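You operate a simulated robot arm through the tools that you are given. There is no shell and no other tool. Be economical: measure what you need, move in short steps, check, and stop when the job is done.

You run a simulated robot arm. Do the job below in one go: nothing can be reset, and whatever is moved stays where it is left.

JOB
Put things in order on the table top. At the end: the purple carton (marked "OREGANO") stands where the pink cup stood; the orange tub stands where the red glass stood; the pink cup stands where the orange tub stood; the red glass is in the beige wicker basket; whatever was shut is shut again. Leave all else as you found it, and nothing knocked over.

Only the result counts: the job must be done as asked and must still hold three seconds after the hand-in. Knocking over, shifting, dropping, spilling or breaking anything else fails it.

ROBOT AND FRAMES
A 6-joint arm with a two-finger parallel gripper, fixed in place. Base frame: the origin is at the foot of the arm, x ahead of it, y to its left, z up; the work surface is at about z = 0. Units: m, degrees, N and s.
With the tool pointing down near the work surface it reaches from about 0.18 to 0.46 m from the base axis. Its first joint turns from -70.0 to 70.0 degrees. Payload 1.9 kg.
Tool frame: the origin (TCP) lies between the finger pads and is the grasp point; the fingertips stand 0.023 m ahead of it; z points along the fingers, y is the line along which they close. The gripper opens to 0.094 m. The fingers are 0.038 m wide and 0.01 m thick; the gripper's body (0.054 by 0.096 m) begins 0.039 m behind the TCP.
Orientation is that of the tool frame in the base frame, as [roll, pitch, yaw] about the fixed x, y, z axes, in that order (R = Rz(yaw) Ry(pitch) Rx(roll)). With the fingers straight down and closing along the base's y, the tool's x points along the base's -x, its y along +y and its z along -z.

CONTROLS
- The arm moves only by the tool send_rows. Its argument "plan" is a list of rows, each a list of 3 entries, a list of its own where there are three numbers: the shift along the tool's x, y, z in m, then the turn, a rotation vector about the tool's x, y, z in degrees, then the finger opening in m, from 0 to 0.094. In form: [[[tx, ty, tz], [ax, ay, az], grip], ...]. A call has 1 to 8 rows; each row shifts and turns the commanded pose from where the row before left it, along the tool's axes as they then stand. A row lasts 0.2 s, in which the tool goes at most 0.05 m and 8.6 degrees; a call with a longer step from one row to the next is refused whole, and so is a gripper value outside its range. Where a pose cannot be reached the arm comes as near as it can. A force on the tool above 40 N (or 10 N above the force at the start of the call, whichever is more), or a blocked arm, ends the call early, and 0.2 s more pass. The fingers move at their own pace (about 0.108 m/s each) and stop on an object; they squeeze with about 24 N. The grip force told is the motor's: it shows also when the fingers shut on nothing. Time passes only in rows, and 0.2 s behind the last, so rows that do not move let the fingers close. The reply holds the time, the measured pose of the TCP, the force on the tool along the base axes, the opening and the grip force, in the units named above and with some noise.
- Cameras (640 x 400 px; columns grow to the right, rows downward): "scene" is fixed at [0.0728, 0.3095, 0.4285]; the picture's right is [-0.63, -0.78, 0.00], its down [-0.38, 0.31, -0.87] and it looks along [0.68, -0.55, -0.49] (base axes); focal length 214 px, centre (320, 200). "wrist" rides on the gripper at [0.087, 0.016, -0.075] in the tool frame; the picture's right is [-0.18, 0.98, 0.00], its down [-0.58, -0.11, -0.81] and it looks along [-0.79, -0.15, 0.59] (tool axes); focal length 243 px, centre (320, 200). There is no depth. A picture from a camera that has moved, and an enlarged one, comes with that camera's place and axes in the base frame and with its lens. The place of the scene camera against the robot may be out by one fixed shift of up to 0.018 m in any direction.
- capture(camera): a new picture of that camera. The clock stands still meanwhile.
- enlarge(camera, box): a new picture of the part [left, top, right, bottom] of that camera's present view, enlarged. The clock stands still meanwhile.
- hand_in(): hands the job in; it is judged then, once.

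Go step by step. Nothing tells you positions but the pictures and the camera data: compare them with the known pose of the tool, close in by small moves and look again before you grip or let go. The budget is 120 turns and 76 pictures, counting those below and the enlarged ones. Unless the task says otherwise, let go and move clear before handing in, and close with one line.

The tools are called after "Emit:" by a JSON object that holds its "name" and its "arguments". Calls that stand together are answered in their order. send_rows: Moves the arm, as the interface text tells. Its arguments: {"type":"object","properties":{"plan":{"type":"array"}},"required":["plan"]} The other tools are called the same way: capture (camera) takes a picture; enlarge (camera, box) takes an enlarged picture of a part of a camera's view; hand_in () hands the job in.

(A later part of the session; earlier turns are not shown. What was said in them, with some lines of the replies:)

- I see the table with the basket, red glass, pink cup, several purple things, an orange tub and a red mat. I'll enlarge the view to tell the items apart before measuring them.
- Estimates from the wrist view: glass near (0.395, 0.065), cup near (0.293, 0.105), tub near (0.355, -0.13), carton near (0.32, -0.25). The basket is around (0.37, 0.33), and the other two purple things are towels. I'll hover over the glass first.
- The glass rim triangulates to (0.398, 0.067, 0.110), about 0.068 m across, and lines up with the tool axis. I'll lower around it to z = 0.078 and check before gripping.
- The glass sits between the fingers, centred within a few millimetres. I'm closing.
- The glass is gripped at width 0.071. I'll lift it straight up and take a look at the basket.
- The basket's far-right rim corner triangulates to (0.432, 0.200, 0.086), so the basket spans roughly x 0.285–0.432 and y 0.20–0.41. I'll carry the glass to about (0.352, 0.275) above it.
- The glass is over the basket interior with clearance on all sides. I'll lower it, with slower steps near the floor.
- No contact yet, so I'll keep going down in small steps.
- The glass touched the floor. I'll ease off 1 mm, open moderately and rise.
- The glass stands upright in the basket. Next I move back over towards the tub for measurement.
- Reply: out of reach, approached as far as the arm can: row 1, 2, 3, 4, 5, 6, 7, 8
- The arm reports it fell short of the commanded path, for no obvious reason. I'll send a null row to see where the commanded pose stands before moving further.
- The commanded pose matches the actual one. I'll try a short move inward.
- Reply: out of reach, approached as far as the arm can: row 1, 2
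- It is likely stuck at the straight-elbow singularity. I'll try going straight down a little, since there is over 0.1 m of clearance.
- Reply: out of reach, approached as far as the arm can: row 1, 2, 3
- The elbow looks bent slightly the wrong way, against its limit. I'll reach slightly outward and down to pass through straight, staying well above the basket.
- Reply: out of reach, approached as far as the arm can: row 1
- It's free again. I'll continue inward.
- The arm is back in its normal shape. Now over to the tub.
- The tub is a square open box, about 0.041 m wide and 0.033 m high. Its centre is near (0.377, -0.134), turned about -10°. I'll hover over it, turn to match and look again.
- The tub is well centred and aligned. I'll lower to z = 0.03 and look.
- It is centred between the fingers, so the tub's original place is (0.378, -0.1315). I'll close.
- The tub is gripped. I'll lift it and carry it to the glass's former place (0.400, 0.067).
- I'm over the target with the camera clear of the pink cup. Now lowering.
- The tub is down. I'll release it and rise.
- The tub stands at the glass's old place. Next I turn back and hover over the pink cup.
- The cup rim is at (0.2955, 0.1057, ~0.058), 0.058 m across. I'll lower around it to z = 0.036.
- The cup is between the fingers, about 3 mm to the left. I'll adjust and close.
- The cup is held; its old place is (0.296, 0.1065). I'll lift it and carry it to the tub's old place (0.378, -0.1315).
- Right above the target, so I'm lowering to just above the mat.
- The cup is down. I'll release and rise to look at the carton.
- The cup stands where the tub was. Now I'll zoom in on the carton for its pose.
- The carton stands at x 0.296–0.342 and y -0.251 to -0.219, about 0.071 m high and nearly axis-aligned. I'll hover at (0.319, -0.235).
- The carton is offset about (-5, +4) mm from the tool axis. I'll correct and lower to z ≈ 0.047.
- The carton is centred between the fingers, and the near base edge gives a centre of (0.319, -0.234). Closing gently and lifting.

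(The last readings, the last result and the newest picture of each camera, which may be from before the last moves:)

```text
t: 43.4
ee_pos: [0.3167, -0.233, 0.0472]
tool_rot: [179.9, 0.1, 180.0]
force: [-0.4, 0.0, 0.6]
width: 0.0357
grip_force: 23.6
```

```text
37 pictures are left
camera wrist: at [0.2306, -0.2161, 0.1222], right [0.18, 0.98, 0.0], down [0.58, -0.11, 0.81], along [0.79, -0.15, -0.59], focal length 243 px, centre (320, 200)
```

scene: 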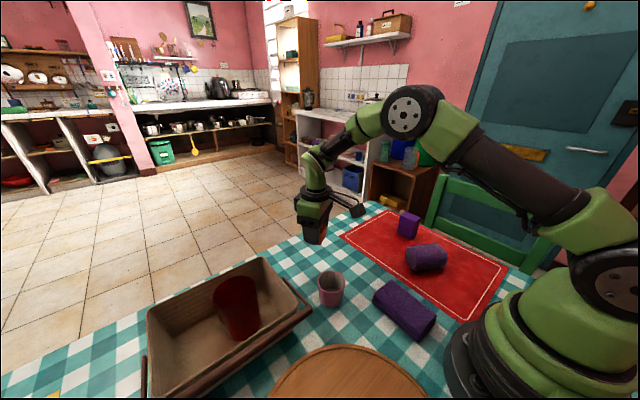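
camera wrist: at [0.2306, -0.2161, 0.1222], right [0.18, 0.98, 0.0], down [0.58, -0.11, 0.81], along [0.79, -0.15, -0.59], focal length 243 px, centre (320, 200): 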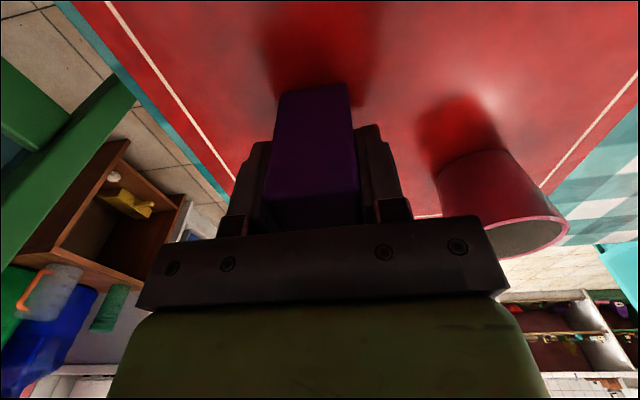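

The carton is firmly held. I'll lift it high and carry it to the cup's old place.

Emit:
{"name": "send_rows", "arguments": {"plan": [[[0, 0, -0.03], [0, 0, 0], 0.02], [[0, 0, -0.045], [0, 0, 0], 0.02], [[0, 0, -0.045], [0, 0, 0], 0.02], [[0.003, 0.0425, 0], [0, 0, 0], 0.02], [[0.003, 0.0425, 0], [0, 0, 0], 0.02], [[0.003, 0.0425, 0], [0, 0, 0], 0.02], [[0.003, 0.0425, 0], [0, 0, 0], 0.02], [[0.003, 0.0425, 0], [0, 0, 0], 0.02]]}}

Emit:
{"name": "send_rows", "arguments": {"plan": [[[0.003, 0.0425, 0], [0, 0, 0], 0.02], [[0.003, 0.0425, 0], [0, 0, 0], 0.02], [[0.002, 0.0425, 0], [0, 0, 0], 0.02], [[0, 0, 0], [0, 0, 0], 0.02]]}}

Emit:
{"name": "capture", "arguments": {"camera": "wrist"}}

Emit:
{"name": "capture", "arguments": {"camera": "scene"}}

```text
t: 45.2
ee_pos: [0.3026, -0.0203, 0.1695]
tool_rot: [179.9, 0.1, 180.0]
force: [-0.3, 0.8, -0.1]
width: 0.0352
grip_force: 23.6
```

```text
t: 46.2
ee_pos: [0.2969, 0.1076, 0.1688]
tool_rot: [179.9, 0.1, -180.0]
force: [0.2, 0.7, -0.7]
width: 0.0354
grip_force: 23.8
```

```text
36 pictures are left
camera wrist: at [0.2099, 0.125, 0.2436], right [0.18, 0.98, 0.0], down [0.58, -0.11, 0.81], along [0.79, -0.15, -0.59], focal length 243 px, centre (320, 200)
```

wrist: 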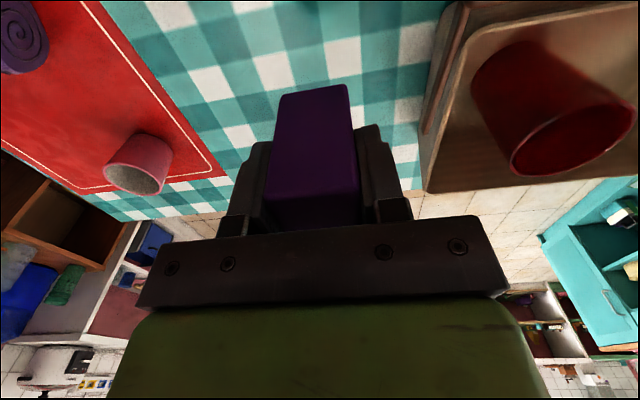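

```text
35 pictures are left
```

scene: 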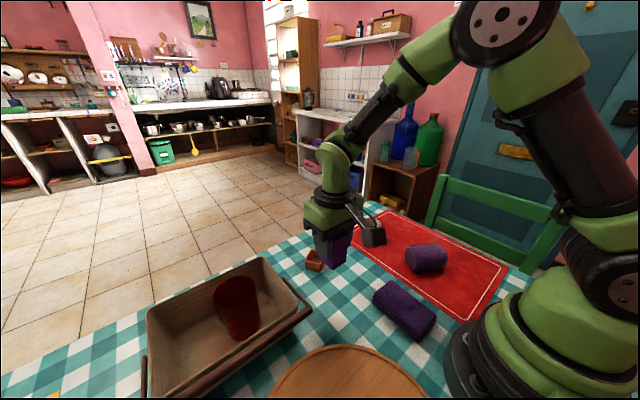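

On target. Lowering to just above the table.

Emit:
{"name": "send_rows", "arguments": {"plan": [[[0.002, -0.001, 0.04], [0, 0, 0], 0.02], [[0, 0, 0.04], [0, 0, 0], 0.02], [[0, 0, 0.03], [0, 0, 0], 0.02], [[0, 0, 0.007], [0, 0, 0], 0.02], [[0, 0, 0.002], [0, 0, 0], 0.02], [[0, 0, 0], [0, 0, 0], 0.02]]}}

```text
t: 47.6
ee_pos: [0.2937, 0.1059, 0.0482]
tool_rot: [179.9, 0.0, -179.9]
force: [0.6, 0.0, -0.7]
width: 0.0357
grip_force: 23.7
```

Emit:
{"name": "send_rows", "arguments": {"plan": [[[0, 0, 0.001], [0, 0, 0], 0.02], [[0, 0, 0.001], [0, 0, 0], 0.02], [[0, 0, 0], [0, 0, 0], 0.02]]}}

```text
t: 48.4
ee_pos: [0.2926, 0.1048, 0.0485]
tool_rot: [179.9, 0.1, 180.0]
force: [0.9, -0.8, -0.5]
width: 0.0353
grip_force: 23.9
```

Emit:
{"name": "send_rows", "arguments": {"plan": [[[-0.001, 0, 0.001], [0, 0, 0], 0.02], [[0, 0, 0.001], [0, 0, 0], 0.02], [[0, 0, 0], [0, 0, 0], 0.02]]}}

Emit:
{"name": "enlarge", "arguments": {"camera": "scene", "box": [270, 210, 430, 320]}}

```text
t: 49.2
ee_pos: [0.2933, 0.1039, 0.0473]
tool_rot: [180.0, 0.2, 180.0]
force: [-1.9, -2.8, 23.3]
width: 0.0355
grip_force: 24.0
```

```text
3.64 times, centred on (350, 265) of scene
camera zoom: at [0.0728, 0.3095, 0.4286], right [-0.63, -0.78, 0.0], down [-0.38, 0.31, -0.87], along [0.68, -0.55, -0.49], focal length 780 px, centre (211, -36)
```

zoom: 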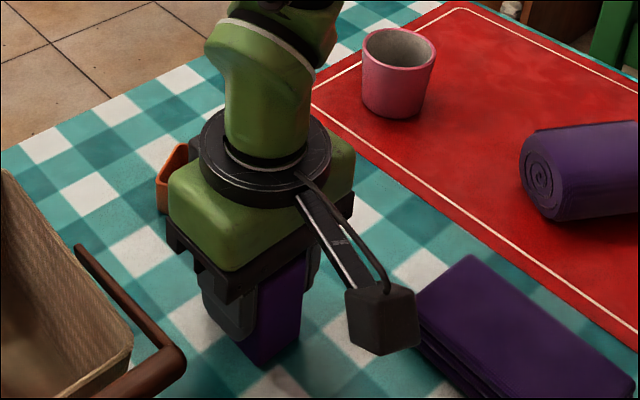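

Firm contact. I'll ease up 1 mm, release and rise.

Emit:
{"name": "send_rows", "arguments": {"plan": [[[0, 0, -0.0015], [0, 0, 0], 0.02], [[0, 0, 0], [0, 0, 0], 0.04], [[0, 0, 0], [0, 0, 0], 0.056], [[0, 0, 0], [0, 0, 0], 0.056], [[0, 0, -0.03], [0, 0, 0], 0.056], [[0, 0, -0.045], [0, 0, 0], 0.056], [[0, 0, -0.045], [0, 0, 0], 0.056], [[0, 0, -0.045], [0, 0, 0], 0.056]]}}

Emit:
{"name": "capture", "arguments": {"camera": "wrist"}}

Emit:
{"name": "enlarge", "arguments": {"camera": "scene", "box": [130, 180, 510, 400]}}

```text
t: 51.0
ee_pos: [0.2916, 0.1057, 0.2147]
tool_rot: [179.9, 0.2, -179.9]
force: [-0.2, -0.6, 0.2]
width: 0.0559
grip_force: 0.0
```

```text
33 pictures are left
camera wrist: at [0.2041, 0.1223, 0.2899], right [0.18, 0.98, 0.0], down [0.58, -0.11, 0.81], along [0.79, -0.15, -0.59], focal length 243 px, centre (320, 200)
```

wrist: 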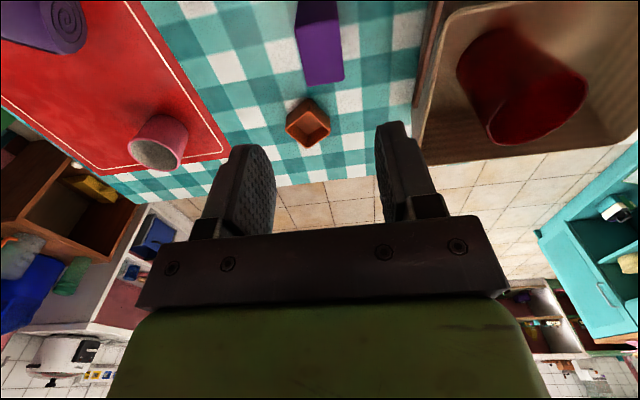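

```text
1.68 times, centred on (320, 290) of scene
camera zoom: at [0.0728, 0.3095, 0.4285], right [-0.63, -0.78, 0.0], down [-0.38, 0.31, -0.87], along [0.68, -0.55, -0.49], focal length 361 px, centre (320, 48)
```

zoom: 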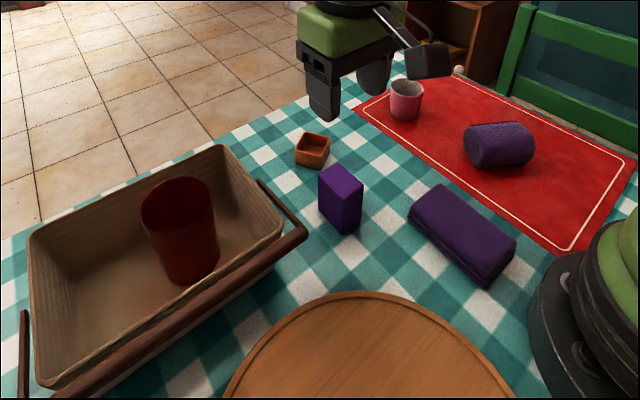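

All four items are placed and standing, but I've not seen the "OREGANO" mark yet. I'll check the round wooden object and the carton's hidden sides before handing in.

Emit:
{"name": "enlarge", "arguments": {"camera": "scene", "box": [250, 320, 450, 400]}}

Emit:
{"name": "send_rows", "arguments": {"plan": [[[0.0, -0.04, 0], [0, 0, -8], 0.056], [[0.0, -0.04, 0], [0, 0, -8], 0.056], [[0, -0.04, 0], [0, 0, -8], 0.056], [[0, -0.02, 0], [0, 0, -8], 0.056], [[0, 0, 0], [0, 0, -8], 0.056], [[0, 0, 0], [0, 0, -8], 0.056], [[0, 0, 0], [0, 0, -8], 0.056], [[0, 0, 0], [0, 0, 0], 0.056]]}}

Emit:
{"name": "capture", "arguments": {"camera": "wrist"}}

```text
3.20 times, centred on (350, 360) of scene
camera zoom: at [0.0728, 0.3095, 0.4285], right [-0.63, -0.78, 0.0], down [-0.38, 0.31, -0.87], along [0.68, -0.55, -0.49], focal length 686 px, centre (224, -312)
```

zoom: 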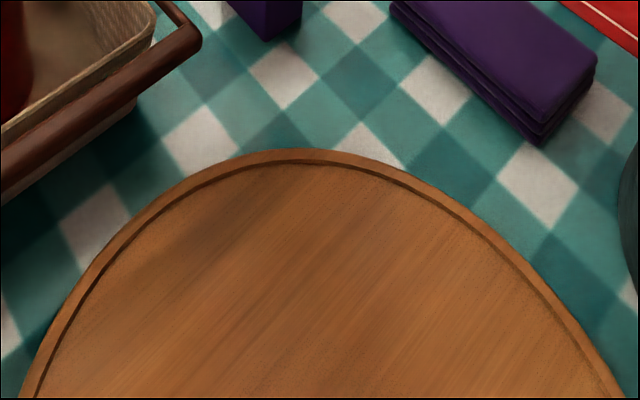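

```text
t: 52.8
ee_pos: [0.3183, -0.0316, 0.2127]
tool_rot: [180.0, 0.3, -123.7]
force: [0.0, -0.4, -0.8]
width: 0.0559
grip_force: 0.1
```

```text
30 pictures are left
camera wrist: at [0.2565, -0.0932, 0.2877], right [-0.71, 0.7, 0.0], down [0.41, 0.42, 0.81], along [0.57, 0.58, -0.59], focal length 243 px, centre (320, 200)
```

wrist: 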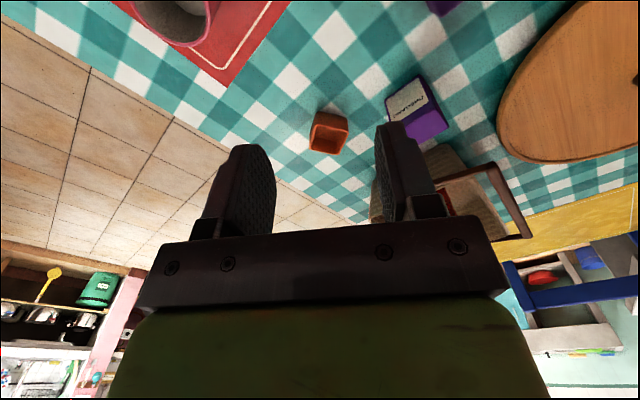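

There is a label on the carton's right face; let me read it.

Emit:
{"name": "enlarge", "arguments": {"camera": "wrist", "box": [370, 60, 470, 150]}}

Emit:
{"name": "enlarge", "arguments": {"camera": "wrist", "box": [400, 0, 640, 200]}}

```text
4.44 times, centred on (420, 105) of wrist
camera zoom: at [0.2565, -0.0932, 0.2877], right [-0.71, 0.7, 0.0], down [0.41, 0.42, 0.81], along [0.57, 0.58, -0.59], focal length 1078 px, centre (-124, 622)
```

zoom: 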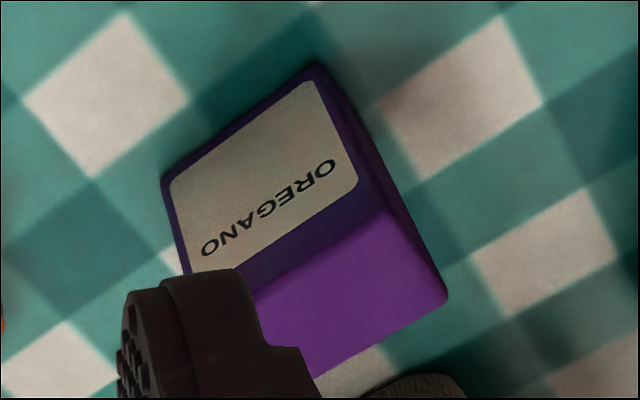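

```text
2.00 times, centred on (520, 100) of wrist
camera zoom: at [0.2565, -0.0932, 0.2877], right [-0.71, 0.7, 0.0], down [0.41, 0.42, 0.81], along [0.57, 0.58, -0.59], focal length 485 px, centre (-80, 400)
```

zoom: 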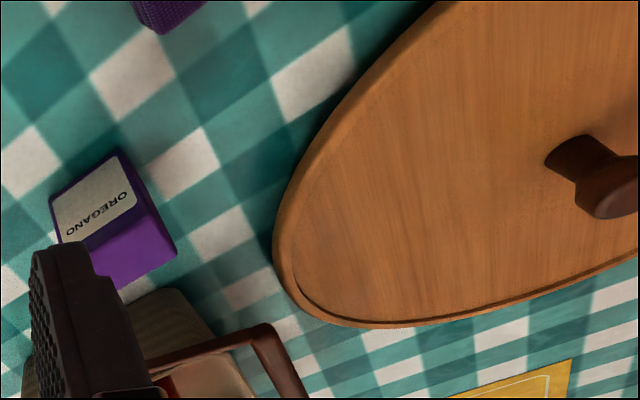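

The label reads "OREGANO", so this is the right carton. The wooden-lidded container was never opened, everything stands in place and the gripper is clear, so I'm handing in.

Emit:
{"name": "hand_in", "arguments": {}}

```text
The job is handed in.
```

The job is handed in: the OREGANO carton, orange tub and pink cup are in their new places, the red glass stands in the basket, and nothing was knocked over.
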